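You operate a simulated robot arm through the tools that you are given. There is no shell and no other tool.

You are at the controls of a simulated robot arm. One attempt, no reset.

Task
Final slot one is worn: move the pink stick to slot three.
Fine: switch off first, free the bolt; stick home; orange cover on slot one.

Only the result counts: the job must be done as asked and must still hold three seconds after the hand-in. Knocking over, shifting, dropping, spilling or breaking anything else fails it. Lids that push on must go on centred and level and be pressed home; caps that screw on are set level and turned clockwise until they are tight.

Robot
A 7-joint arm with a two-finger parallel gripper, fixed in place. Base frame: the origin is at the foot of the arm, x ahead of it, y to its left, z up. Lengths are in m, angles in rad, forces in N, time in s.
With the tool pointing down near the work surface it reaches from about 0.28 to 0.52 m from the base axis. Its first joint turns from -1.152 to 1.152 rad. Payload 1.57 kg.
The tool frame sits at the grasp point between the pads (the TCP): z along the fingers, y along the line on which they close. The tips reach 0.03 m beyond it. The gripper opens to 0.11 m. The fingers are 0.024 m wide and 0.012 m thick; the gripper's body (0.048 by 0.112 m) begins 0.078 m behind the TCP.
Orientation is that of the tool frame in the base frame, as [roll, pitch, yaw] about the fixed x, y, z axes, in that order (R = Rz(yaw) Ry(pitch) Rx(roll)). With the fingers straight down and closing along the base's y, the tool's x points along the base's -x, its y along +y and its z along -z.

Tools
- The arm moves only by the tool play_rows. Its argument "deltas" is a list that holds one entry, the list of rows, each a list of 7 numbers: the opening, from 0 (shut) to 1 (fully open), then the shift along the base's x, y, z in units of 20 mm (1.0 is 20 mm), then the turn, a rotation vector about the base's x, y, z in units of 8 degrees (1.0 is 8 degrees). In form: [[[hand, dx, dy, dz, ax, ay, az], ...]]. A call has 1 to 20 rows; each row shifts and turns the commanded pose from where the row before left it. A call with a number of a shift or a turn outside -1 to 1 is refused whole. Each row takes 0.2 s and may step no farther than 0.05 m and 0.15 rad from the row before; otherwise, or with a gripper value out of range, the whole call is refused. A pose out of reach is approached as far as the arm can. The call stops where the force on the tool passes 80 N (or 10 N more than at its start, if that is more) or the arm is blocked; 0.2 s more then pass. Each finger travels about 0.108 m/s and halts on what it meets, pressing with about 34 N; the grip force reading is that of the motor and also rises with nothing between the fingers. The clock runs only during rows and for 0.2 s after the last one: add rows that do not move to give the fingers time. The reply holds the time, the measured pose of the TCP, the force on the tool along the base axes, the opening and the grip force, in the units named above and with some noise, with the torque about the TCP (base axes, N m) and any sound that the robot's microphone picked up.
- Cameras (640 x 400 px; columns grow to the right, rows downward): "scene" is fixed at [0.1521, -0.3958, 1.3815]; the picture's right is [0.84, -0.55, 0.00], its down [-0.42, -0.64, -0.64] and it looks along [0.35, 0.54, -0.77] (base axes); focal length 220 px, centre (320, 200). "wrist" rides on the gripper at [0.07, 0.016, -0.141] in the tool frame; the picture's right is [-0.23, 0.97, 0.00], its down [-0.86, -0.20, -0.48] and it looks along [-0.47, -0.11, 0.88] (tool axes); focal length 222 px, centre (320, 200). There is no depth. A picture from a camera that has moved, and an enlarged one, comes with that camera's place and axes in the base frame and with its lens.
- grab_frame(camera): a new picture of that camera. It takes no simulated time.
- inspect(camera, box): a new picture of the part [left, top, right, bottom] of that camera's present view, enlarged. It takes no simulated time.
- hand_in(): hands the job in; it is judged then, once.

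Places have to be worked out from the pictures, the camera data and where the tool is seen. Open the gripper and draw the arm clear of the work before you hand the job in, unless the task says otherwise.

The tools are called after ">>>" as name(argument=value, ...) on one line, values as JSON. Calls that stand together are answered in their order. play_rows: Moves the arm, as the interface text tells. Its arguments: {"type":"object","properties":{"deltas":{"type":"array"}},"required":["deltas"]} The other tools are called the same way: grab_frame (camera) takes a picture; inspect (camera, box) takes an enlarged picture of a part of a camera's view; hand_in () hands the job in.

At the start:

```text
t: 0.0
tcp_pos: [0.3747, 0.015, 1.0642]
ee_rot: [3.14, 0.0, 3.141]
force: [0.5, 0.1, 0.5]
moment: [0.03, -0.01, 0.01]
width: 0.11
grip_force: 0.1
```

scene: 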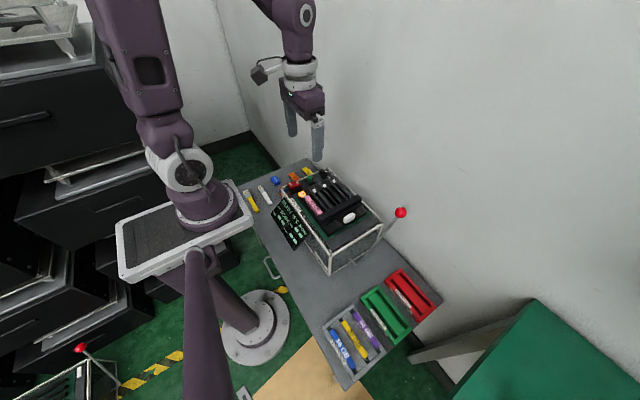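
wrist: 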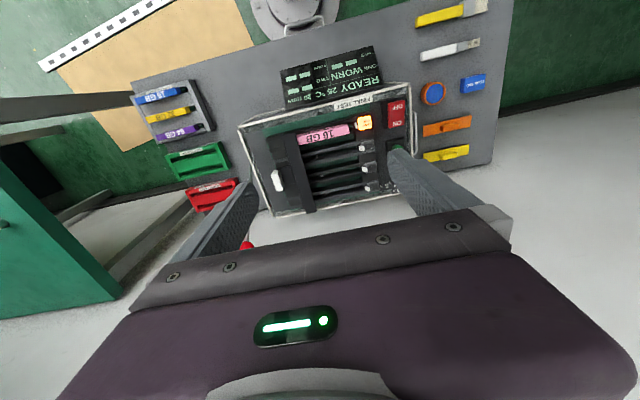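

I'll look closely at the workbench with both cameras before moving.

>>> inspect(camera="scene", box=[230, 150, 430, 275])

>>> inspect(camera="wrist", box=[230, 30, 430, 155])

>>> inspect(camera="wrist", box=[230, 90, 430, 215])

>>> inspect(camera="wrist", box=[380, 0, 540, 180])

>>> inspect(camera="scene", box=[270, 160, 370, 222])

```text
3.20 times, centred on (330, 212) of scene
camera zoom: at [0.1521, -0.3958, 1.3815], right [0.84, -0.55, 0.0], down [-0.42, -0.64, -0.64], along [0.35, 0.54, -0.77], focal length 704 px, centre (288, 160)
```

zoom: 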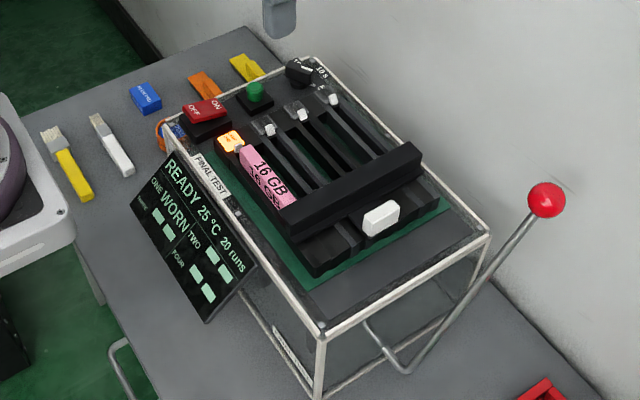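

```text
3.20 times, centred on (330, 92) of wrist
camera zoom: at [0.305, 0.0328, 1.2066], right [0.23, 0.97, 0.0], down [0.86, -0.2, 0.48], along [0.47, -0.11, -0.88], focal length 711 px, centre (288, 544)
```

zoom: 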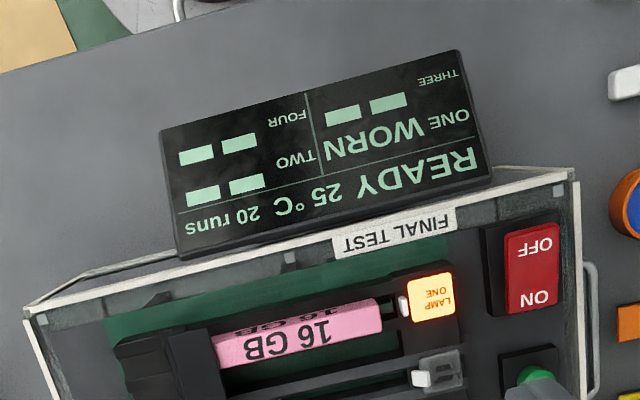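

```text
3.20 times, centred on (330, 152) of wrist
camera zoom: at [0.305, 0.0328, 1.2066], right [0.23, 0.97, 0.0], down [0.86, -0.2, 0.48], along [0.47, -0.11, -0.88], focal length 711 px, centre (288, 352)
```

zoom: 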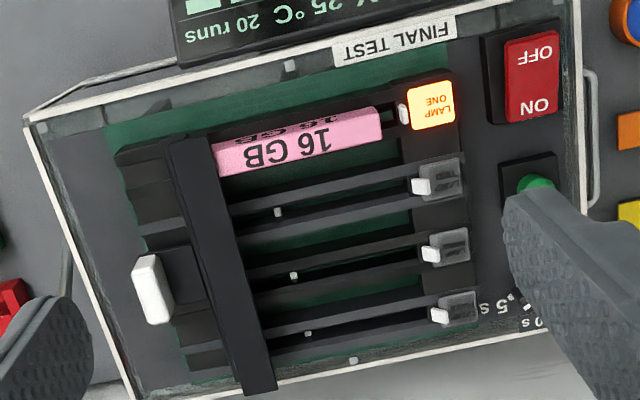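

```text
2.22 times, centred on (460, 90) of wrist
camera zoom: at [0.305, 0.0328, 1.2066], right [0.23, 0.97, 0.0], down [0.86, -0.2, 0.48], along [0.47, -0.11, -0.88], focal length 494 px, centre (9, 444)
```

zoom: 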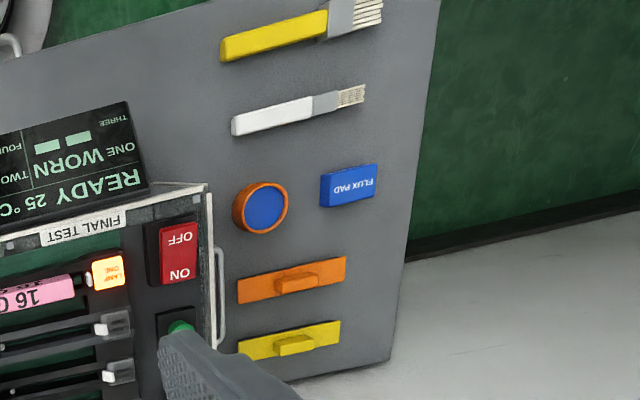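

```text
6.40 times, centred on (320, 191) of scene
camera zoom: at [0.1521, -0.3958, 1.3815], right [0.84, -0.55, 0.0], down [-0.42, -0.64, -0.64], along [0.35, 0.54, -0.77], focal length 1407 px, centre (320, 258)
```

zoom: 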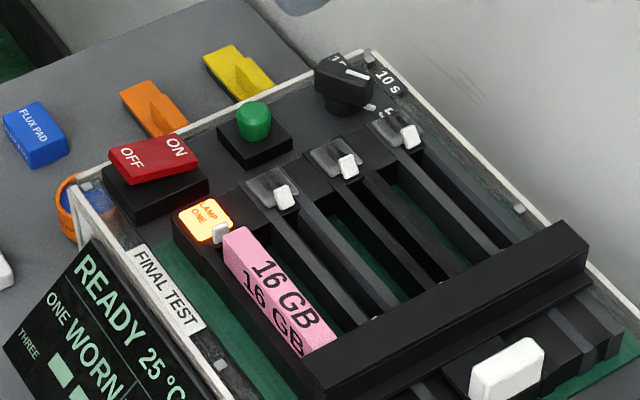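

The fixture has a red ON/OFF rocker, four slots running along y, a black cross bar with a white handle, and orange and yellow covers on the bench. I lower the wrist camera closer, staying well above everything, to measure places.

>>> play_rows(deltas=[[[1, -0.4, 0.2, -0.9, 0, 0, 0], [1, -0.4, 0.2, -0.9, 0, 0, 0], [1, -0.4, 0.2, -0.9, 0, 0, 0], [1, -0.4, 0.2, -0.9, 0, 0, 0], [1, -0.4, 0.2, -0.9, 0, 0, 0], [1, 0, 0, 0, 0, 0, 0]]])

>>> grab_frame(camera="wrist")

>>> grab_frame(camera="scene")

```text
t: 1.4
tcp_pos: [0.3349, 0.0342, 0.975]
ee_rot: [3.139, 0.0, -3.141]
force: [0.3, 0.0, 0.0]
moment: [0.03, -0.01, 0.0]
width: 0.1102
grip_force: 0.2
```

```text
taken
camera wrist: at [0.2648, 0.0531, 1.1163], right [0.23, 0.97, 0.0], down [0.86, -0.2, 0.48], along [0.47, -0.11, -0.88], focal length 222 px, centre (320, 200)
```

wrist: 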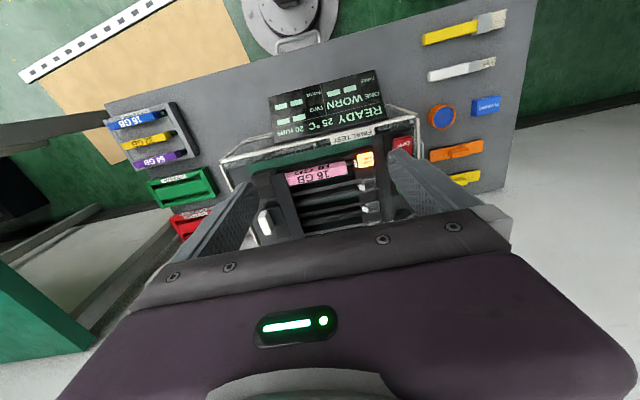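

```text
taken
```

scene: 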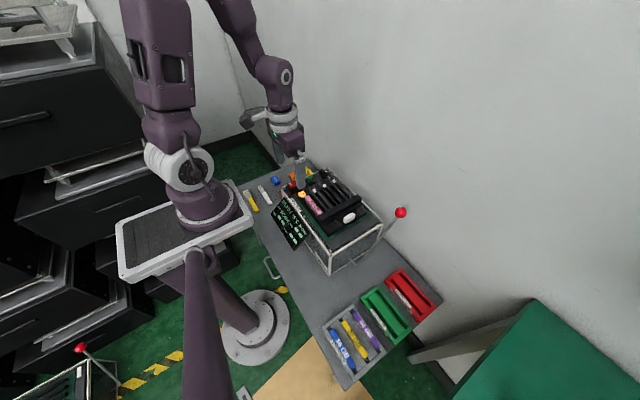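

The view is closer now; I zoom in on the pieces to measure them.

>>> inspect(camera="wrist", box=[220, 100, 420, 225])

>>> inspect(camera="wrist", box=[350, 90, 510, 190])

>>> inspect(camera="scene", box=[310, 190, 420, 290])

>>> inspect(camera="scene", box=[260, 160, 340, 210])

```text
3.20 times, centred on (320, 162) of wrist
camera zoom: at [0.2648, 0.0531, 1.1163], right [0.23, 0.97, 0.0], down [0.86, -0.2, 0.48], along [0.47, -0.11, -0.88], focal length 711 px, centre (320, 320)
```

zoom: 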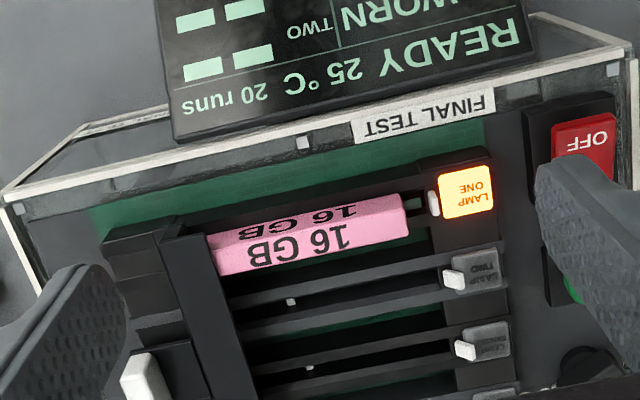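

```text
4.00 times, centred on (430, 140) of wrist
camera zoom: at [0.2648, 0.0531, 1.1163], right [0.23, 0.97, 0.0], down [0.86, -0.2, 0.48], along [0.47, -0.11, -0.88], focal length 888 px, centre (-120, 440)
```

zoom: 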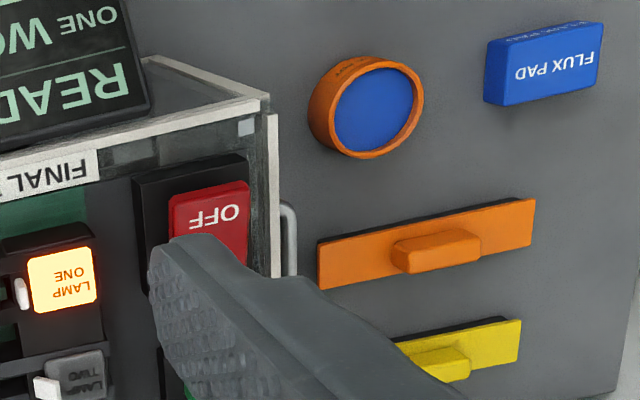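

```text
4.00 times, centred on (365, 240) of scene
camera zoom: at [0.1521, -0.3958, 1.3815], right [0.84, -0.55, 0.0], down [-0.42, -0.64, -0.64], along [0.35, 0.54, -0.77], focal length 880 px, centre (140, 40)
```

zoom: 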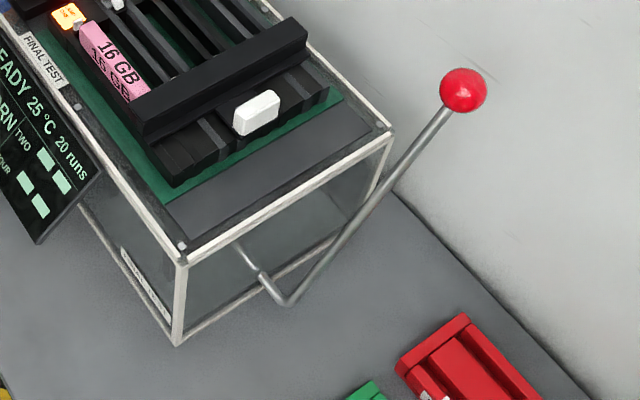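

```text
8.00 times, centred on (300, 185) of scene
camera zoom: at [0.1521, -0.3958, 1.3815], right [0.84, -0.55, 0.0], down [-0.42, -0.64, -0.64], along [0.35, 0.54, -0.77], focal length 1759 px, centre (480, 320)
```

zoom: 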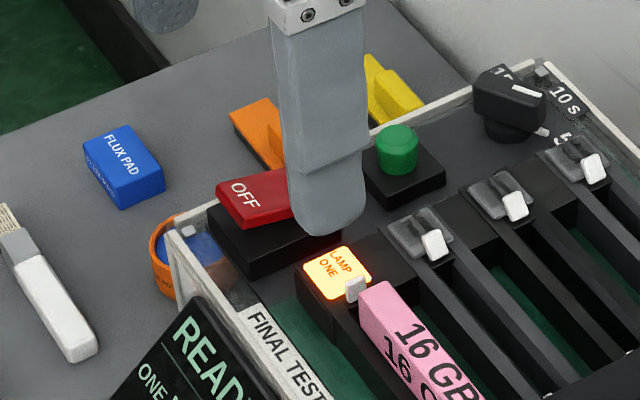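

Estimated places: lamp one about (0.393, 0.097, 0.77), white handle about (0.46, -0.095, 0.78), and the cover on the bench near (0.485, 0.334, 0.61). I shift the hand toward -y so I can see the bar and the handle between the fingers.

>>> play_rows(deltas=[[[1, -0.1, -1, -0.3, 0, 0, 0], [1, -0.1, -1, -0.3, 0, 0, 0], [1, -0.1, -1, -0.3, 0, 0, 0], [1, -0.1, -1, -0.3, 0, 0, 0], [1, -0.1, -0.5, -0.3, 0, 0, 0], [1, 0, 0, 0, 0, 0, 0]]])

>>> inspect(camera="wrist", box=[220, 80, 440, 225])

>>> grab_frame(camera="wrist")

>>> inspect(camera="scene", box=[270, 160, 380, 230])

```text
t: 2.8
tcp_pos: [0.3233, -0.0559, 0.9449]
ee_rot: [3.14, -0.001, -3.141]
force: [0.2, -0.9, 0.2]
moment: [0.03, 0.03, 0.05]
width: 0.1099
grip_force: 0.0
```

```text
2.76 times, centred on (330, 152) of wrist
camera zoom: at [0.2548, -0.0379, 1.0867], right [0.23, 0.97, 0.0], down [0.86, -0.2, 0.48], along [0.47, -0.11, -0.88], focal length 613 px, centre (292, 331)
```

zoom: 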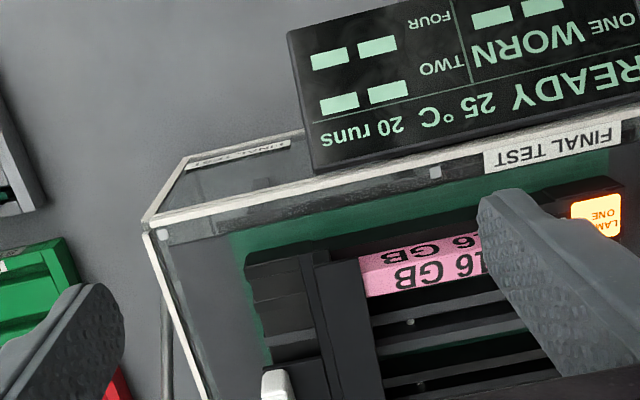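

```text
taken
camera wrist: at [0.2548, -0.0379, 1.0867], right [0.23, 0.97, 0.0], down [0.86, -0.2, 0.48], along [0.47, -0.11, -0.88], focal length 222 px, centre (320, 200)
```

wrist: 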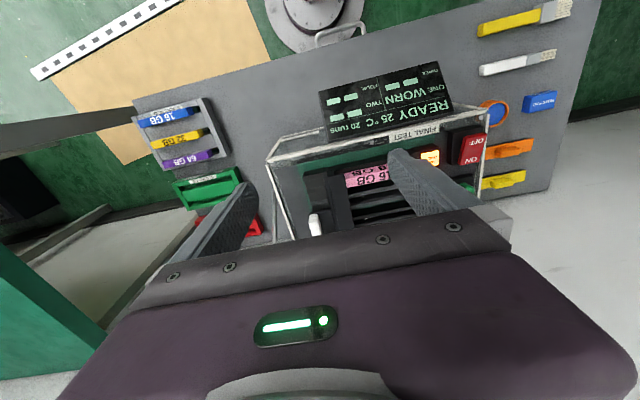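

```text
5.71 times, centred on (325, 195) of scene
camera zoom: at [0.1521, -0.3958, 1.3815], right [0.84, -0.55, 0.0], down [-0.42, -0.64, -0.64], along [0.35, 0.54, -0.77], focal length 1256 px, centre (291, 229)
```

zoom: 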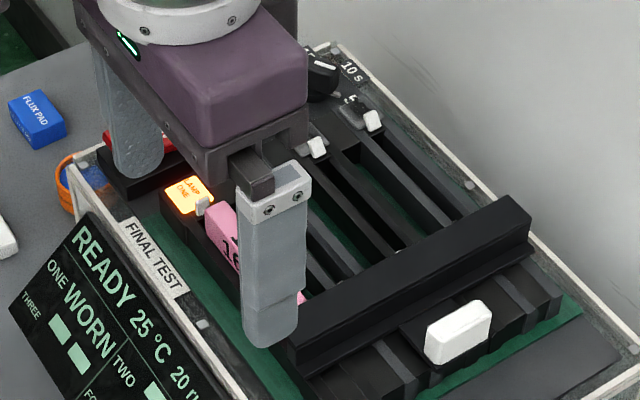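

Lamp one now triangulates cleanly from two wrist views to (0.3945, 0.098, 0.767). The rocker runs along x at y≈0.158, with OFF on the near side (x≈0.379), so I close the hand and move above it for a closer look.

>>> play_rows(deltas=[[[0.8, 0.0, 1, 0, 0, 0, 0], [0.6, 0, 1, 0, 0, 0, 0], [0.4, 0, 1, 0, 0, 0, 0], [0.2, 0, 1, 0, 0, 0, 0], [0, 0, 1, 0, 0, 0, 0], [0, 0, 1, -0.2, 0, 0, 0], [0, 0, 1, -0.3, 0, 0, 0], [0, 0, 1, -0.5, 0, 0, 0], [0, 0, 1, -0.5, 0, 0, 0], [0, 0.3, 1, -0.5, 0, 0, 0], [0, 0.4, 0.7, -0.5, 0, 0, 0], [0, 0, 0, 0, 0, 0, 0]]])

>>> inspect(camera="wrist", box=[220, 90, 420, 215])

>>> grab_frame(camera="wrist")

>>> inspect(camera="scene", box=[260, 150, 380, 225])

```text
t: 5.4
tcp_pos: [0.3376, 0.1604, 0.8934]
ee_rot: [3.14, 0.0, 3.14]
force: [0.1, 0.3, 0.7]
moment: [-0.02, 0.03, -0.02]
width: 0.0002
grip_force: 21.1
```

```text
3.20 times, centred on (320, 152) of wrist
camera zoom: at [0.2685, 0.1773, 1.0361], right [0.23, 0.97, 0.0], down [0.86, -0.2, 0.48], along [0.47, -0.11, -0.88], focal length 711 px, centre (320, 352)
```

zoom: 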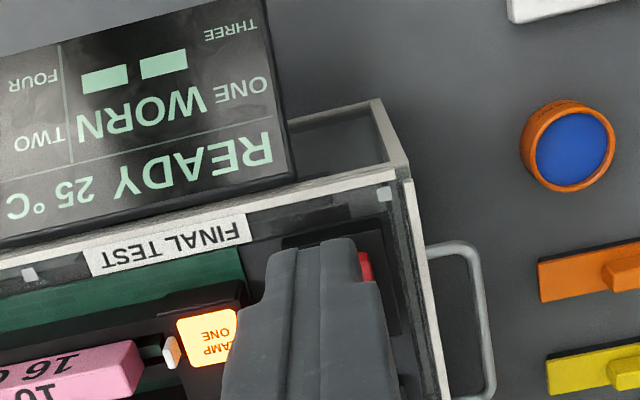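

```text
taken
camera wrist: at [0.2685, 0.1773, 1.0361], right [0.23, 0.97, 0.0], down [0.86, -0.2, 0.48], along [0.47, -0.11, -0.88], focal length 222 px, centre (320, 200)
```

wrist: 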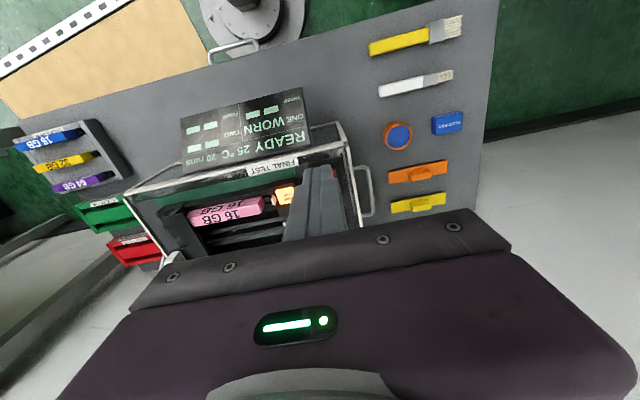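

```text
5.33 times, centred on (320, 188) of scene
camera zoom: at [0.1521, -0.3958, 1.3815], right [0.84, -0.55, 0.0], down [-0.42, -0.64, -0.64], along [0.35, 0.54, -0.77], focal length 1173 px, centre (320, 267)
```

zoom: 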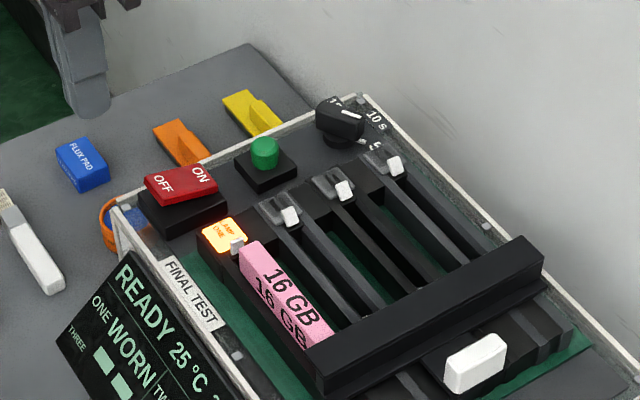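

The rocker base spans about y 0.139–0.180 with its near edge at x≈0.365. I press the raised OFF half at (0.377, 0.158), coming down fast to just above and then in small steps.

>>> play_rows(deltas=[[[0, 1, -0.1, 0, 0, 0, 0], [0, 0.95, 0, -0.5, 0, 0, 0], [0, 0, 0, -1, 0, 0, 0], [0, 0, 0, -0.8, 0, 0, 0], [0, 0, 0, 0, 0, 0, 0]]])

>>> inspect(camera="scene", box=[260, 150, 340, 210])

>>> inspect(camera="wrist", box=[220, 90, 420, 215])

```text
t: 6.6
tcp_pos: [0.3763, 0.157, 0.8482]
ee_rot: [3.139, 0.001, -3.141]
force: [-0.1, 0.3, 0.0]
moment: [-0.02, 0.0, 0.01]
width: 0.0
grip_force: 21.4
```

```text
6.67 times, centred on (300, 180) of scene
camera zoom: at [0.1521, -0.3958, 1.3815], right [0.84, -0.55, 0.0], down [-0.42, -0.64, -0.64], along [0.35, 0.54, -0.77], focal length 1466 px, centre (453, 333)
```

zoom: 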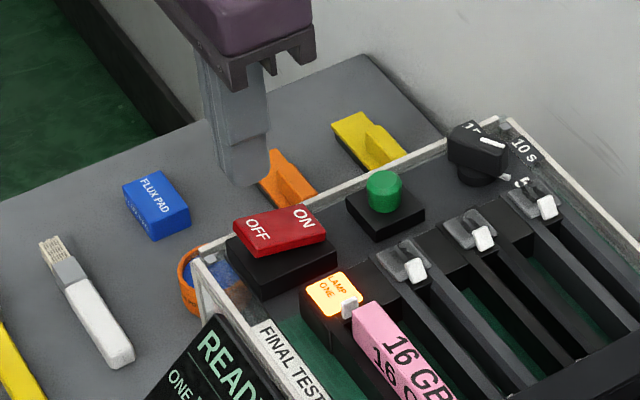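

```text
3.20 times, centred on (320, 152) of wrist
camera zoom: at [0.308, 0.1744, 0.9902], right [0.23, 0.97, 0.0], down [0.86, -0.2, 0.48], along [0.47, -0.11, -0.88], focal length 711 px, centre (320, 352)
```

zoom: 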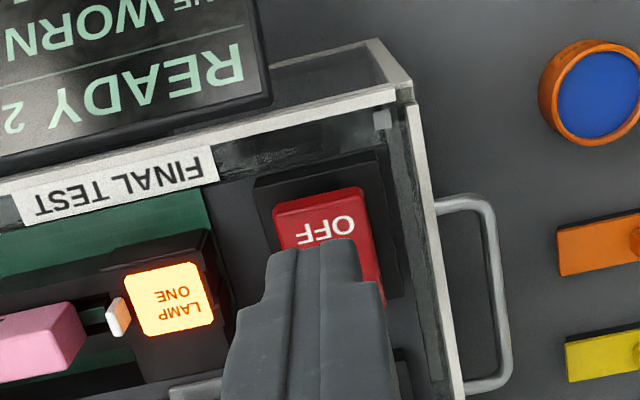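

The tip hovers about 40 mm above the OFF half and is centred on it. I descend close, then press in small steps.

>>> play_rows(deltas=[[[0, 0.05, 0.1, -0.8, 0, 0, 0], [0, 0, 0, -0.6, 0, 0, 0], [0, 0, 0, -0.2, 0, 0, 0], [0, 0, 0, -0.2, 0, 0, 0], [0, 0, 0, -0.15, 0, 0, 0], [0, 0, 0, -0.15, 0, 0, 0]]])

>>> inspect(camera="wrist", box=[220, 90, 420, 215])

```text
t: 8.0
tcp_pos: [0.3785, 0.1581, 0.8076]
ee_rot: [3.14, 0.0, -3.141]
force: [0.4, 0.8, -0.4]
moment: [-0.01, 0.03, 0.01]
width: 0.0001
grip_force: 21.6
```

```text
3.20 times, centred on (320, 152) of wrist
camera zoom: at [0.3091, 0.1768, 0.9484], right [0.23, 0.97, 0.0], down [0.86, -0.2, 0.48], along [0.47, -0.11, -0.88], focal length 711 px, centre (320, 352)
```

zoom: 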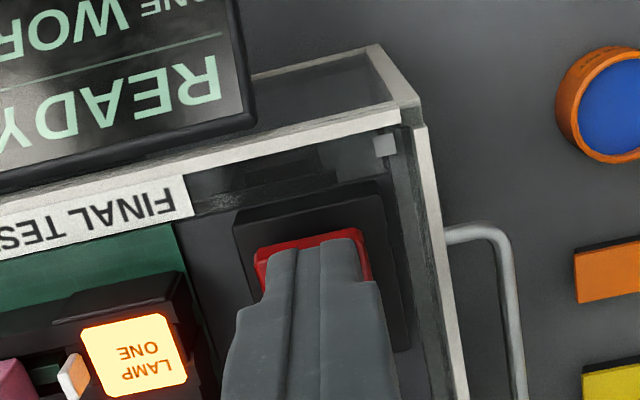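

Tip at z≈0.778 and no contact yet; the tip sits right over the OFF end. I keep pressing in small steps.

>>> play_rows(deltas=[[[0, 0, 0, -0.15, 0, 0, 0], [0, 0, 0, -0.15, 0, 0, 0], [0, 0, 0, -0.15, 0, 0, 0], [0, 0, 0, -0.1, 0, 0, 0]]])

>>> inspect(camera="wrist", box=[220, 90, 420, 215])

```text
t: 9.1
tcp_pos: [0.3765, 0.1588, 0.7982]
ee_rot: [3.141, -0.007, 3.14]
force: [-5.5, -2.0, 26.8]
moment: [-0.05, -0.15, 0.08]
width: 0.0001
grip_force: 21.0
stopped in row 4: the force on the tool passed its limit at 86 N (the readings are from after the stop); the commanded pose is now the measured one
```

```text
3.20 times, centred on (320, 152) of wrist
camera zoom: at [0.3077, 0.1765, 0.9398], right [0.23, 0.97, 0.0], down [0.86, -0.2, 0.47], along [0.46, -0.11, -0.88], focal length 711 px, centre (320, 352)
```

zoom: 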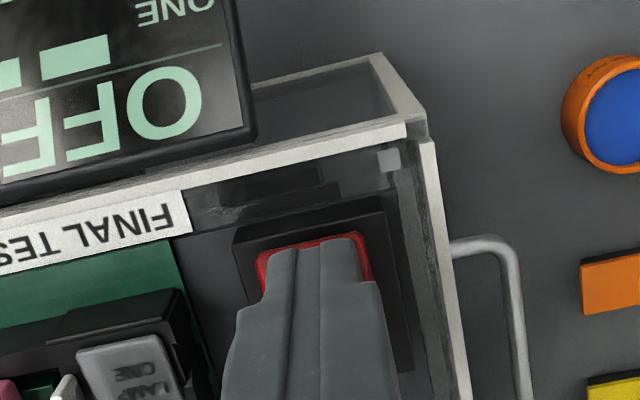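

The switch clicked off: display reads OFF and lamp one is dark. I rise, open the hand, and turn the tool +90° about z so the fingers close along x and the camera looks from the -y side toward the bar.

>>> play_rows(deltas=[[[0, 0, 0, 0.5, 0, 0, 0], [0, 0, 0, 1, 0, 0, 0], [0, 0, 0, 1, 0, 0, 0], [0, 0, 0, 1, 0, 0, 0], [0, 0, -0.5, 1, 0, 0, 0], [0.2, 0, -1, 1, 0, 0, 1], [0.4, 0.2, -1, 0.5, 0, 0, 1], [0.6, 0.2, -1, 0, 0, 0, 1], [0.8, 0.2, -1, 0, 0, 0, 1], [1, 0.2, -1, 0, 0, 0, 1], [1, 0.2, -1, 0, 0, 0, 1], [1, 0.2, -1, 0, 0, 0, 1], [1, 0.2, -1, 0, 0, 0, 1], [1, 0.2, -1, 0, 0, 0, 1], [1, 0.2, -0.5, 0, 0, 0, 1], [1, 0.2, 0, 0, 0, 0, 1], [1, 0.2, 0, 0, 0, 0, 0.25], [1, 0, 0, 0, 0, 0, 0]]])

>>> grab_frame(camera="wrist")

>>> grab_frame(camera="scene")

```text
t: 12.9
tcp_pos: [0.42, -0.0418, 0.9172]
ee_rot: [3.141, -0.004, -1.569]
force: [0.3, 0.2, 0.3]
moment: [0.02, -0.01, -0.01]
width: 0.1102
grip_force: 0.0
```

```text
taken
camera wrist: at [0.4053, -0.1083, 1.0593], right [-0.97, 0.23, 0.0], down [0.2, 0.86, 0.47], along [0.11, 0.46, -0.88], focal length 222 px, centre (320, 200)
```

wrist: 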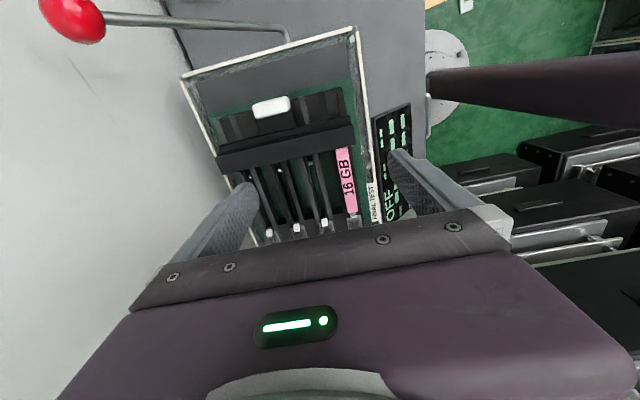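

```text
taken
```

scene: 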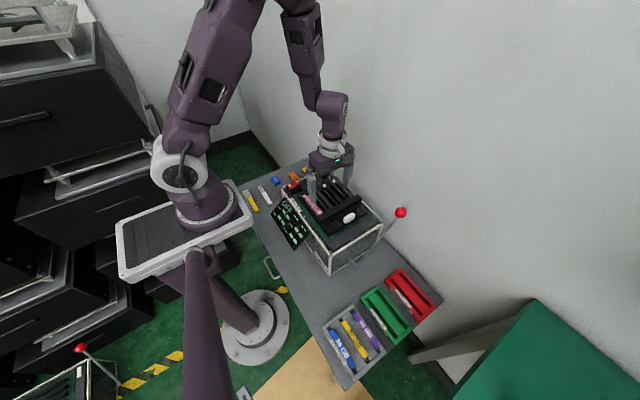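

The turn worked. The red lever ball sits near (0.58, -0.194, 0.84), which I'll keep clear of. Next I zoom in on the bar, knob and slots.

>>> inspect(camera="wrist", box=[200, 80, 380, 180])

>>> inspect(camera="wrist", box=[230, 140, 390, 240])

```text
3.56 times, centred on (290, 130) of wrist
camera zoom: at [0.4053, -0.1083, 1.0593], right [-0.97, 0.23, 0.0], down [0.2, 0.86, 0.47], along [0.11, 0.46, -0.88], focal length 790 px, centre (427, 449)
```

zoom: 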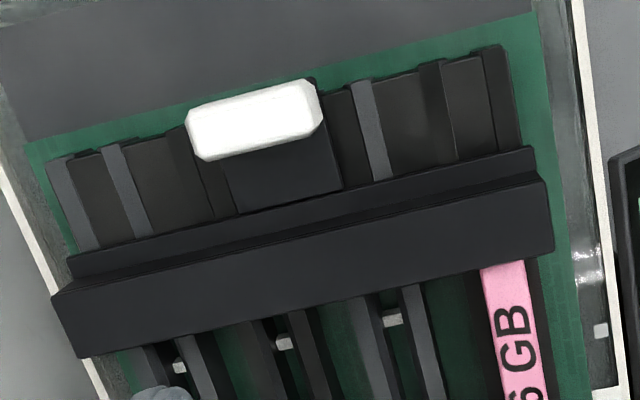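

```text
4.00 times, centred on (310, 190) of wrist
camera zoom: at [0.4053, -0.1083, 1.0593], right [-0.97, 0.23, 0.0], down [0.2, 0.86, 0.47], along [0.11, 0.46, -0.88], focal length 888 px, centre (360, 240)
```

zoom: 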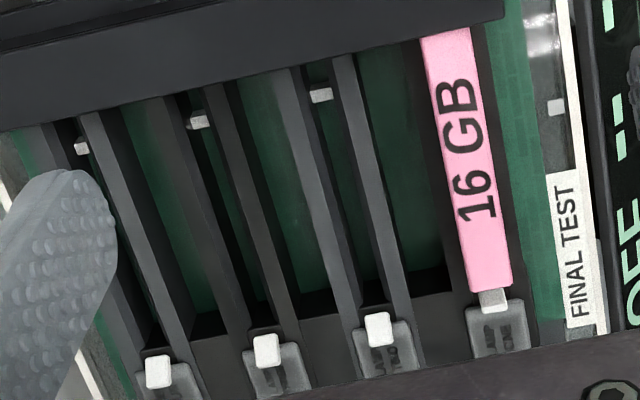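

The bar (x 0.379–0.554, y≈-0.03 to -0.06) caps the -y end of the stick, with a tongue and white knob at about (0.466, -0.094). It looks like a bolt that pulls toward -y. I move over the knob to check alignment and heights.

>>> play_rows(deltas=[[[1, 0.76, -0.86, -0.4, 0, 0, 0], [1, 0.76, -0.86, -0.7, 0, 0, 0], [1, 0.76, -0.86, -0.8, 0, 0, 0], [1, 0, 0, -0.6, 0, 0, 0], [1, 0, 0, 0, 0, 0, 0]]])

>>> grab_frame(camera="wrist")

>>> inspect(camera="wrist", box=[220, 120, 420, 220])

>>> inspect(camera="scene", box=[290, 170, 410, 250])

```text
t: 14.1
tcp_pos: [0.4646, -0.092, 0.866]
ee_rot: [3.141, -0.004, -1.572]
force: [-1.0, 0.4, -1.2]
moment: [0.03, 0.0, -0.01]
width: 0.1098
grip_force: 0.0
```

```text
taken
camera wrist: at [0.4505, -0.1595, 1.0085], right [-0.97, 0.23, 0.0], down [0.2, 0.86, 0.48], along [0.11, 0.46, -0.88], focal length 222 px, centre (320, 200)
```

wrist: 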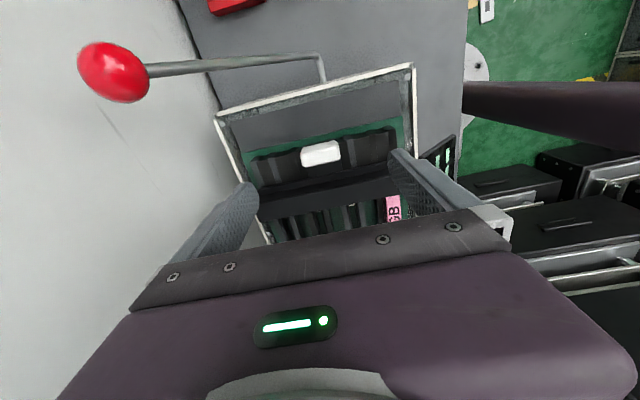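

```text
3.20 times, centred on (320, 170) of wrist
camera zoom: at [0.4505, -0.1595, 1.0085], right [-0.97, 0.23, 0.0], down [0.2, 0.86, 0.48], along [0.11, 0.46, -0.88], focal length 711 px, centre (320, 296)
```

zoom: 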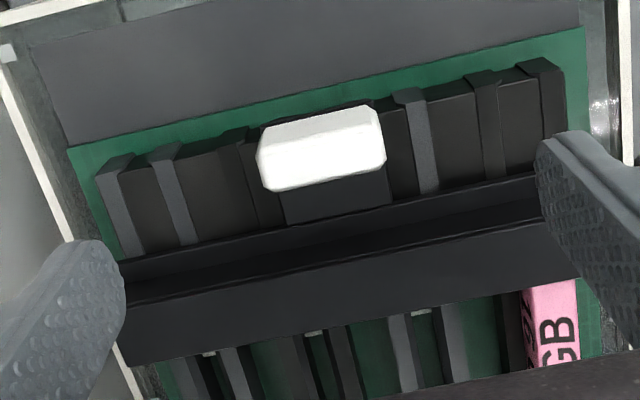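

```text
5.00 times, centred on (350, 210) of scene
camera zoom: at [0.1521, -0.3958, 1.3815], right [0.84, -0.55, 0.0], down [-0.42, -0.64, -0.64], along [0.35, 0.54, -0.77], focal length 1099 px, centre (170, 150)
```

zoom: 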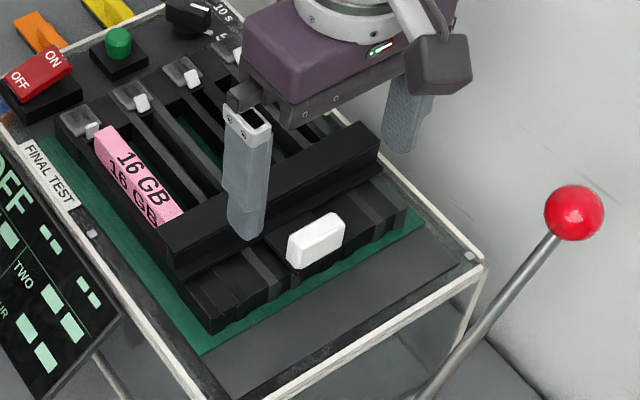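

Triangulated: knob centre (0.466, -0.0935, 0.785), rail tops about z 0.746. I descend so the tips reach z≈0.768 beside the knob, and close on it.

>>> play_rows(deltas=[[[1, 0.05, -0.08, -1, 0, 0, 0], [1, 0, 0, -1, 0, 0, 0], [1, 0, 0, -0.8, 0, 0, 0], [1, 0, 0, -0.6, 0, 0, 0], [1, 0, 0, 0, 0, 0, 0]]])

>>> inspect(camera="wrist", box=[220, 120, 420, 220])

>>> inspect(camera="scene", box=[290, 170, 410, 250])

```text
t: 15.3
tcp_pos: [0.4676, -0.0942, 0.7984]
ee_rot: [3.14, -0.003, -1.571]
force: [-0.2, 0.1, 0.7]
moment: [0.0, -0.01, 0.03]
width: 0.1101
grip_force: 0.0
```

```text
3.20 times, centred on (320, 170) of wrist
camera zoom: at [0.4522, -0.1615, 0.9412], right [-0.97, 0.23, 0.0], down [0.2, 0.86, 0.47], along [0.11, 0.46, -0.88], focal length 711 px, centre (320, 296)
```

zoom: 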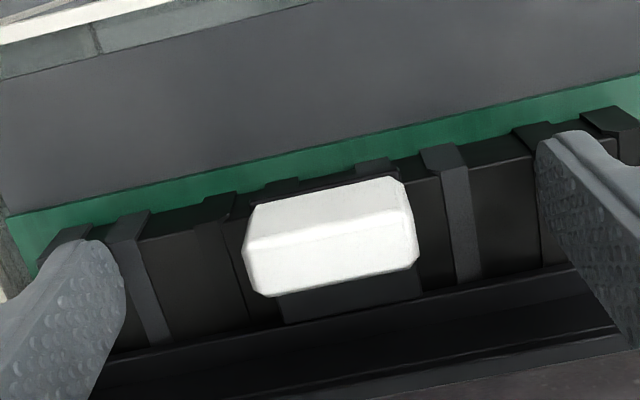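

```text
5.00 times, centred on (350, 210) of scene
camera zoom: at [0.1521, -0.3958, 1.3815], right [0.84, -0.55, 0.0], down [-0.42, -0.64, -0.64], along [0.35, 0.54, -0.77], focal length 1099 px, centre (170, 150)
```

zoom: 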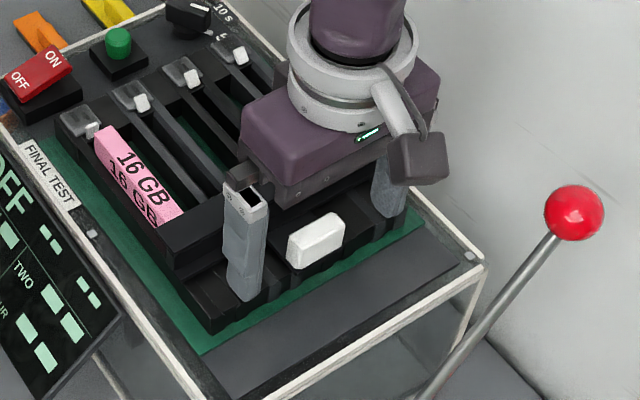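

The fingers straddle the knob with clearance all round. I close on it.

>>> play_rows(deltas=[[[0.6, 0, 0, 0, 0, 0, 0], [0.45, 0, 0, 0, 0, 0, 0], [0.2, 0, 0, 0, 0, 0, 0], [0.2, 0, 0, 0, 0, 0, 0], [0.2, 0, 0, 0, 0, 0, 0]]])

>>> inspect(camera="wrist", box=[220, 120, 420, 220])

```text
t: 16.5
tcp_pos: [0.4655, -0.0935, 0.7998]
ee_rot: [3.134, -0.005, -1.572]
force: [-28.5, 1.5, 6.7]
moment: [0.03, 0.01, 0.08]
width: 0.0394
grip_force: 44.8
```

```text
3.20 times, centred on (320, 170) of wrist
camera zoom: at [0.4503, -0.1617, 0.9413], right [-0.97, 0.23, 0.01], down [0.2, 0.86, 0.47], along [0.1, 0.46, -0.88], focal length 711 px, centre (320, 296)
```

zoom: 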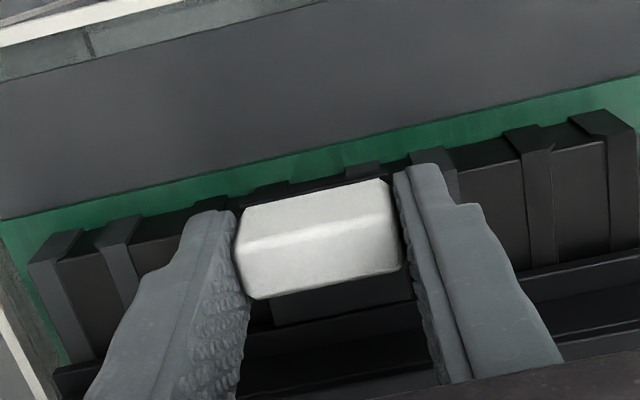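

Gripped at 39 mm width, with a small sideways load because I was a little off-centre. I relax that by 1.5 mm and pull gently toward -y.

>>> play_rows(deltas=[[[0.2, -0.07, 0, 0, 0, 0, 0], [0.2, 0, -0.15, 0, 0, 0, 0], [0.2, 0, -0.15, 0, 0, 0, 0], [0.2, 0, 0, 0, 0, 0, 0]]])

>>> inspect(camera="wrist", box=[220, 120, 420, 220])

```text
t: 17.5
tcp_pos: [0.465, -0.1007, 0.7987]
ee_rot: [3.14, -0.003, -1.568]
force: [-20.9, 0.2, -7.5]
moment: [0.53, 0.15, -0.09]
width: 0.0396
grip_force: 44.3
```

```text
3.20 times, centred on (320, 170) of wrist
camera zoom: at [0.4497, -0.168, 0.9412], right [-0.97, 0.23, 0.0], down [0.2, 0.86, 0.47], along [0.11, 0.46, -0.88], focal length 711 px, centre (320, 296)
```

zoom: 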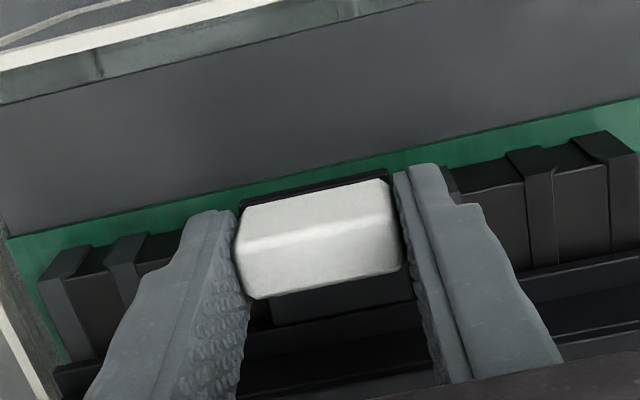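

The knob and bar slide freely along -y with the hand. I keep pulling until it meets its stop.

>>> play_rows(deltas=[[[0.2, -0.04, -0.2, 0, 0, 0, 0], [0.2, 0, -0.2, 0, 0, 0, 0], [0.2, 0, -0.2, 0, 0, 0, 0], [0.2, 0, -0.2, 0, 0, 0, 0], [0.2, 0, 0, 0, 0, 0, 0]]])

>>> inspect(camera="scene", box=[290, 170, 410, 250])

```text
t: 18.7
tcp_pos: [0.4651, -0.116, 0.7996]
ee_rot: [3.141, -0.003, -1.57]
force: [-18.5, 0.4, -10.3]
moment: [0.72, 0.1, 0.12]
width: 0.0393
grip_force: 44.8
```

```text
5.00 times, centred on (350, 210) of scene
camera zoom: at [0.1518, -0.3959, 1.3815], right [0.84, -0.55, 0.0], down [-0.42, -0.64, -0.64], along [0.35, 0.54, -0.77], focal length 1099 px, centre (170, 150)
```

zoom: 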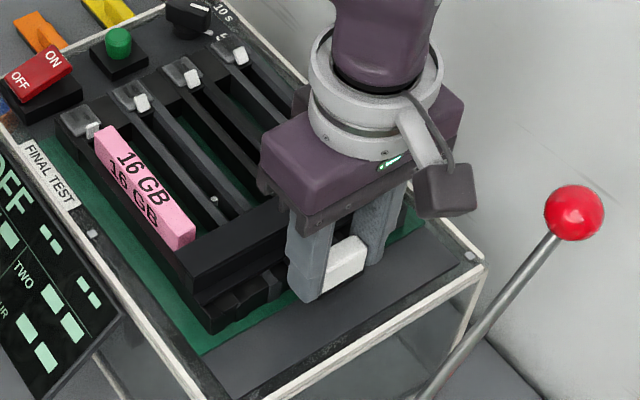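

The stick's -y end is now uncovered. I continue toward the stop so the bolt is fully open.

>>> play_rows(deltas=[[[0.2, -0.03, -0.2, 0, 0, 0, 0], [0.2, 0, -0.2, 0, 0, 0, 0], [0.2, 0, -0.15, 0, 0, 0, 0], [0.2, 0, 0, 0, 0, 0, 0]]])

>>> inspect(camera="scene", box=[290, 170, 410, 250])

```text
t: 19.7
tcp_pos: [0.4654, -0.1275, 0.7988]
ee_rot: [3.139, -0.005, -1.57]
force: [-11.3, 0.4, -10.1]
moment: [0.44, 0.08, -0.11]
width: 0.0394
grip_force: 44.6
```

```text
5.00 times, centred on (350, 210) of scene
camera zoom: at [0.152, -0.3959, 1.3814], right [0.84, -0.55, 0.0], down [-0.42, -0.64, -0.64], along [0.35, 0.54, -0.77], focal length 1099 px, centre (170, 150)
```

zoom: 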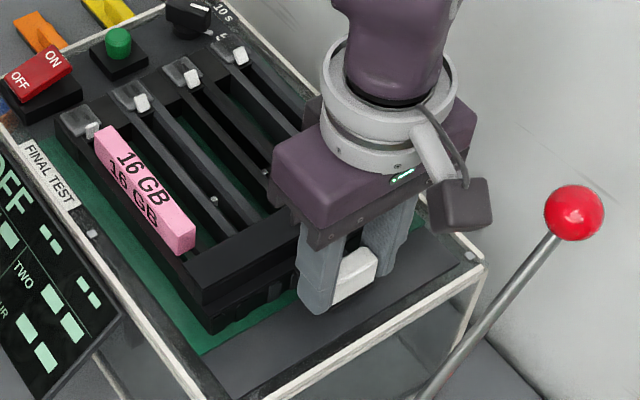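

The bolt has come 34 mm. I pull a little more in 2.5 mm steps, watching for a stop.

>>> play_rows(deltas=[[[0.2, -0.03, -0.12, 0.02, 0, 0, 0], [0.2, 0, -0.12, 0, 0, 0, 0], [0.2, 0, -0.12, 0, 0, 0, 0], [0.2, 0, 0, 0, 0, 0, 0]]])

>>> inspect(camera="scene", box=[290, 170, 410, 250])

```text
t: 20.7
tcp_pos: [0.4657, -0.1335, 0.7992]
ee_rot: [3.139, -0.003, -1.571]
force: [-1.8, -0.4, -29.4]
moment: [0.63, -0.16, -0.02]
width: 0.0397
grip_force: 44.7
```

```text
5.00 times, centred on (350, 210) of scene
camera zoom: at [0.1525, -0.396, 1.3814], right [0.84, -0.55, 0.0], down [-0.42, -0.64, -0.64], along [0.35, 0.54, -0.77], focal length 1099 px, centre (170, 150)
```

zoom: 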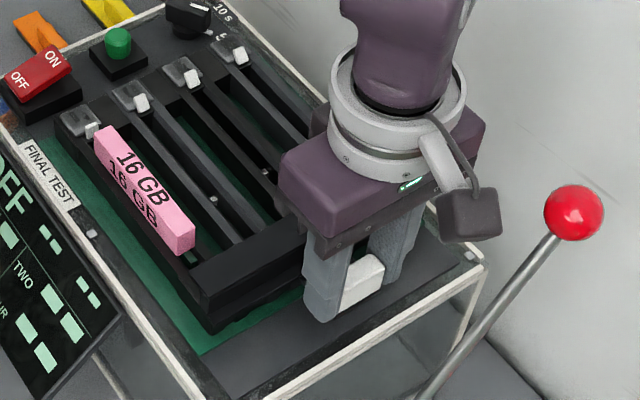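

Still no stop at 40 mm. I continue a little further.

>>> play_rows(deltas=[[[0.2, 0, -0.12, -0.05, 0, 0, 0], [0.2, 0, -0.12, 0, 0, 0, 0], [0.2, 0, -0.12, 0, 0, 0, 0], [0.2, 0, 0, 0, 0, 0, 0]]])

>>> inspect(camera="wrist", box=[220, 100, 420, 225])

```text
t: 21.7
tcp_pos: [0.4659, -0.1416, 0.7994]
ee_rot: [-3.141, -0.006, -1.569]
force: [1.1, 0.4, 7.7]
moment: [-0.17, 0.2, 0.05]
width: 0.0396
grip_force: 45.3
```

```text
3.20 times, centred on (320, 162) of wrist
camera zoom: at [0.449, -0.2096, 0.9414], right [-0.97, 0.23, 0.0], down [0.2, 0.86, 0.47], along [0.11, 0.46, -0.88], focal length 711 px, centre (320, 320)
```

zoom: 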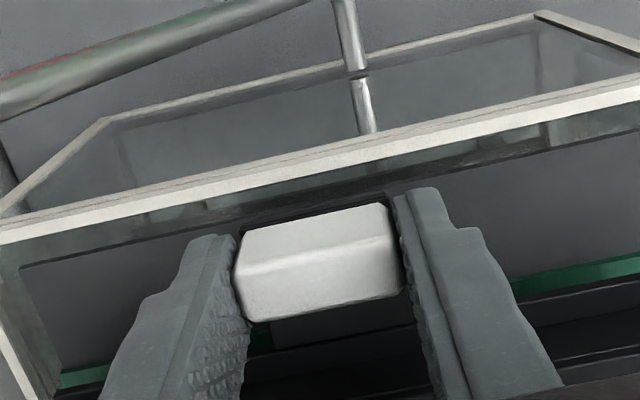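

48 mm out and still free, with about 20 mm left to the frame wall. I try two more small steps for the end stop.

>>> play_rows(deltas=[[[0.2, 0, -0.12, 0, 0, 0, 0], [0.2, 0, -0.12, 0, 0, 0, 0], [0.2, 0, 0, 0, 0, 0, 0]]])

>>> inspect(camera="scene", box=[290, 170, 410, 250])

```text
t: 22.5
tcp_pos: [0.4641, -0.1442, 0.7983]
ee_rot: [-3.139, -0.001, -1.568]
force: [-2.6, 22.6, 34.9]
moment: [0.44, 0.11, -0.14]
width: 0.0399
grip_force: 44.8
```

```text
5.00 times, centred on (350, 210) of scene
camera zoom: at [0.1515, -0.3952, 1.3817], right [0.84, -0.55, 0.0], down [-0.42, -0.64, -0.64], along [0.35, 0.54, -0.77], focal length 1099 px, centre (170, 150)
```

zoom: 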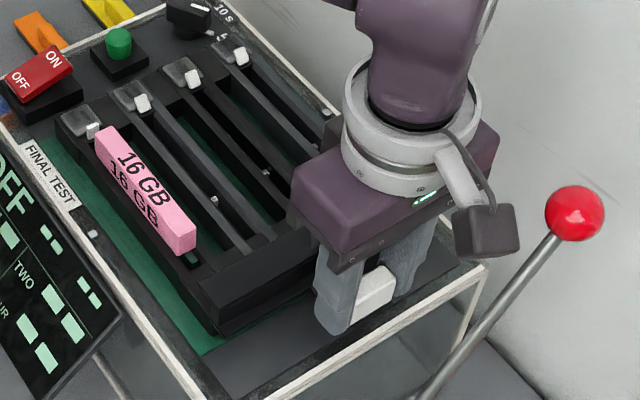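

The bolt hit its stop at 50 mm travel (22 N reaction). I release it, rise, and move over the stick for a close look.

>>> play_rows(deltas=[[[0.5, 0, 0.05, 0, 0, 0, 0], [0.6, 0, 0, 0, 0, 0, 0], [0.6, 0, 0, 0.5, 0, 0, 0], [0.6, 0, 0, 1, 0, 0, 0], [0.6, 0, 0, 1, 0, 0, 0], [0.6, 0, 0, 1, 0, 0, 0], [0.6, -0.5, 0.7, 1, 0, 0, 0], [0.6, -0.8, 1, 0.5, 0, 0, 0], [0.6, -0.8, 1, 0, 0, 0, 0], [0.8, -0.7, 1, 0, 0, 0, 0], [1, -0.5, 1, 0, 0, 0, 0], [1, 0, 1, 0, 0, 0, 0], [1, 0, 1, 0, 0, 0, 0], [1, 0, 0, 0, 0, 0, 0]]])

>>> grab_frame(camera="wrist")

>>> inspect(camera="wrist", box=[230, 110, 410, 220])

>>> inspect(camera="scene", box=[290, 170, 390, 240])

```text
t: 25.5
tcp_pos: [0.3983, -0.0112, 0.8975]
ee_rot: [3.139, -0.003, -1.57]
force: [0.4, 0.1, -0.3]
moment: [-0.03, 0.01, 0.02]
width: 0.1102
grip_force: 0.1
```

```text
taken
camera wrist: at [0.3824, -0.0787, 1.0401], right [-0.97, 0.23, 0.0], down [0.2, 0.86, 0.48], along [0.11, 0.46, -0.88], focal length 222 px, centre (320, 200)
```

wrist: 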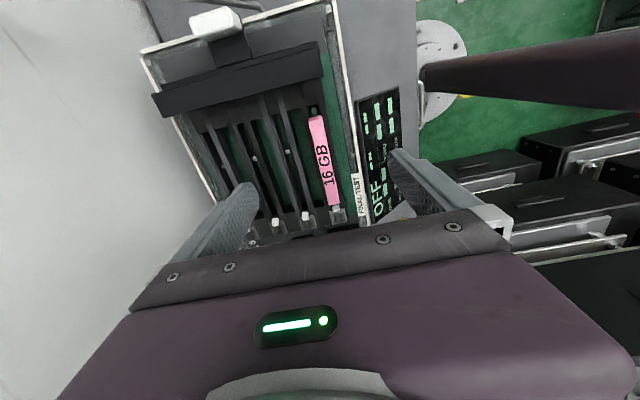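

```text
3.56 times, centred on (320, 165) of wrist
camera zoom: at [0.3824, -0.0787, 1.0401], right [-0.97, 0.23, 0.0], down [0.2, 0.86, 0.48], along [0.11, 0.46, -0.88], focal length 790 px, centre (320, 324)
```

zoom: 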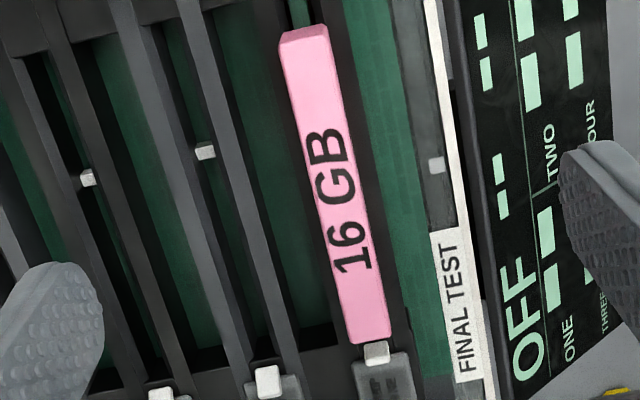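

```text
5.71 times, centred on (340, 205) of scene
camera zoom: at [0.1521, -0.3958, 1.3815], right [0.84, -0.55, 0.0], down [-0.42, -0.64, -0.64], along [0.35, 0.54, -0.77], focal length 1256 px, centre (206, 171)
```

zoom: 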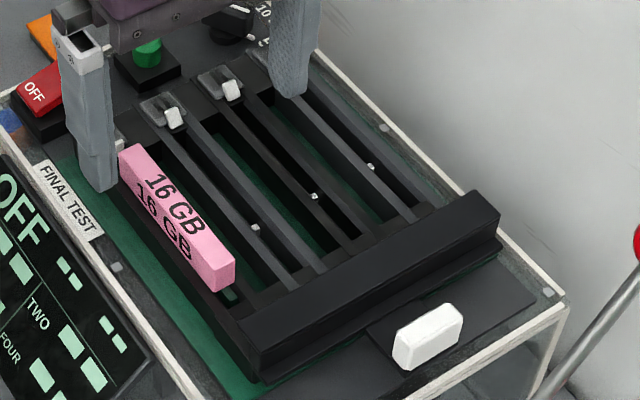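

The bolt is open and the stick is clear of it. The stick's top is at z≈0.773, spanning y≈-0.041 to 0.075 at x≈0.398 and about 16 mm wide. I lower above its middle with a narrower opening and check.

>>> play_rows(deltas=[[[0.7, 0, 0.7, -0.5, 0, 0, 0], [0.4, 0, 0.7, -1, 0, 0, 0], [0.38, 0, 0, -1, 0, 0, 0], [0.38, 0, 0, -0.7, 0, 0, 0], [0.38, 0, 0, 0, 0, 0, 0]]])

>>> inspect(camera="wrist", box=[230, 110, 410, 220])

>>> inspect(camera="scene", box=[280, 170, 380, 240])

```text
t: 26.7
tcp_pos: [0.3998, 0.0159, 0.8336]
ee_rot: [3.14, -0.003, -1.57]
force: [-0.1, 0.5, 0.3]
moment: [0.01, 0.0, 0.01]
width: 0.0419
grip_force: 0.1
```

```text
3.56 times, centred on (320, 165) of wrist
camera zoom: at [0.3827, -0.0514, 0.9763], right [-0.97, 0.23, 0.0], down [0.2, 0.86, 0.47], along [0.11, 0.46, -0.88], focal length 790 px, centre (320, 324)
```

zoom: 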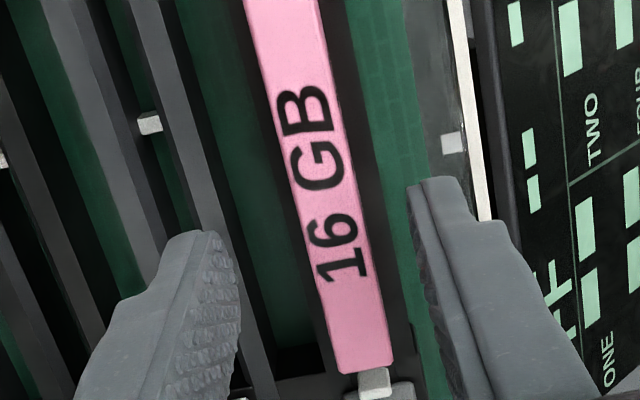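

```text
5.71 times, centred on (330, 205) of scene
camera zoom: at [0.1521, -0.3958, 1.3815], right [0.84, -0.55, 0.0], down [-0.42, -0.64, -0.64], along [0.35, 0.54, -0.77], focal length 1256 px, centre (263, 171)
```

zoom: 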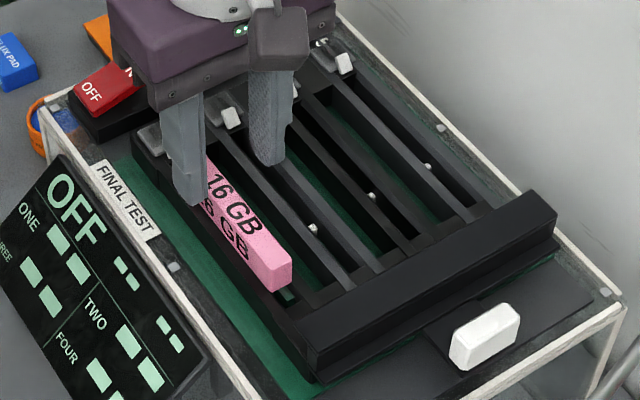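

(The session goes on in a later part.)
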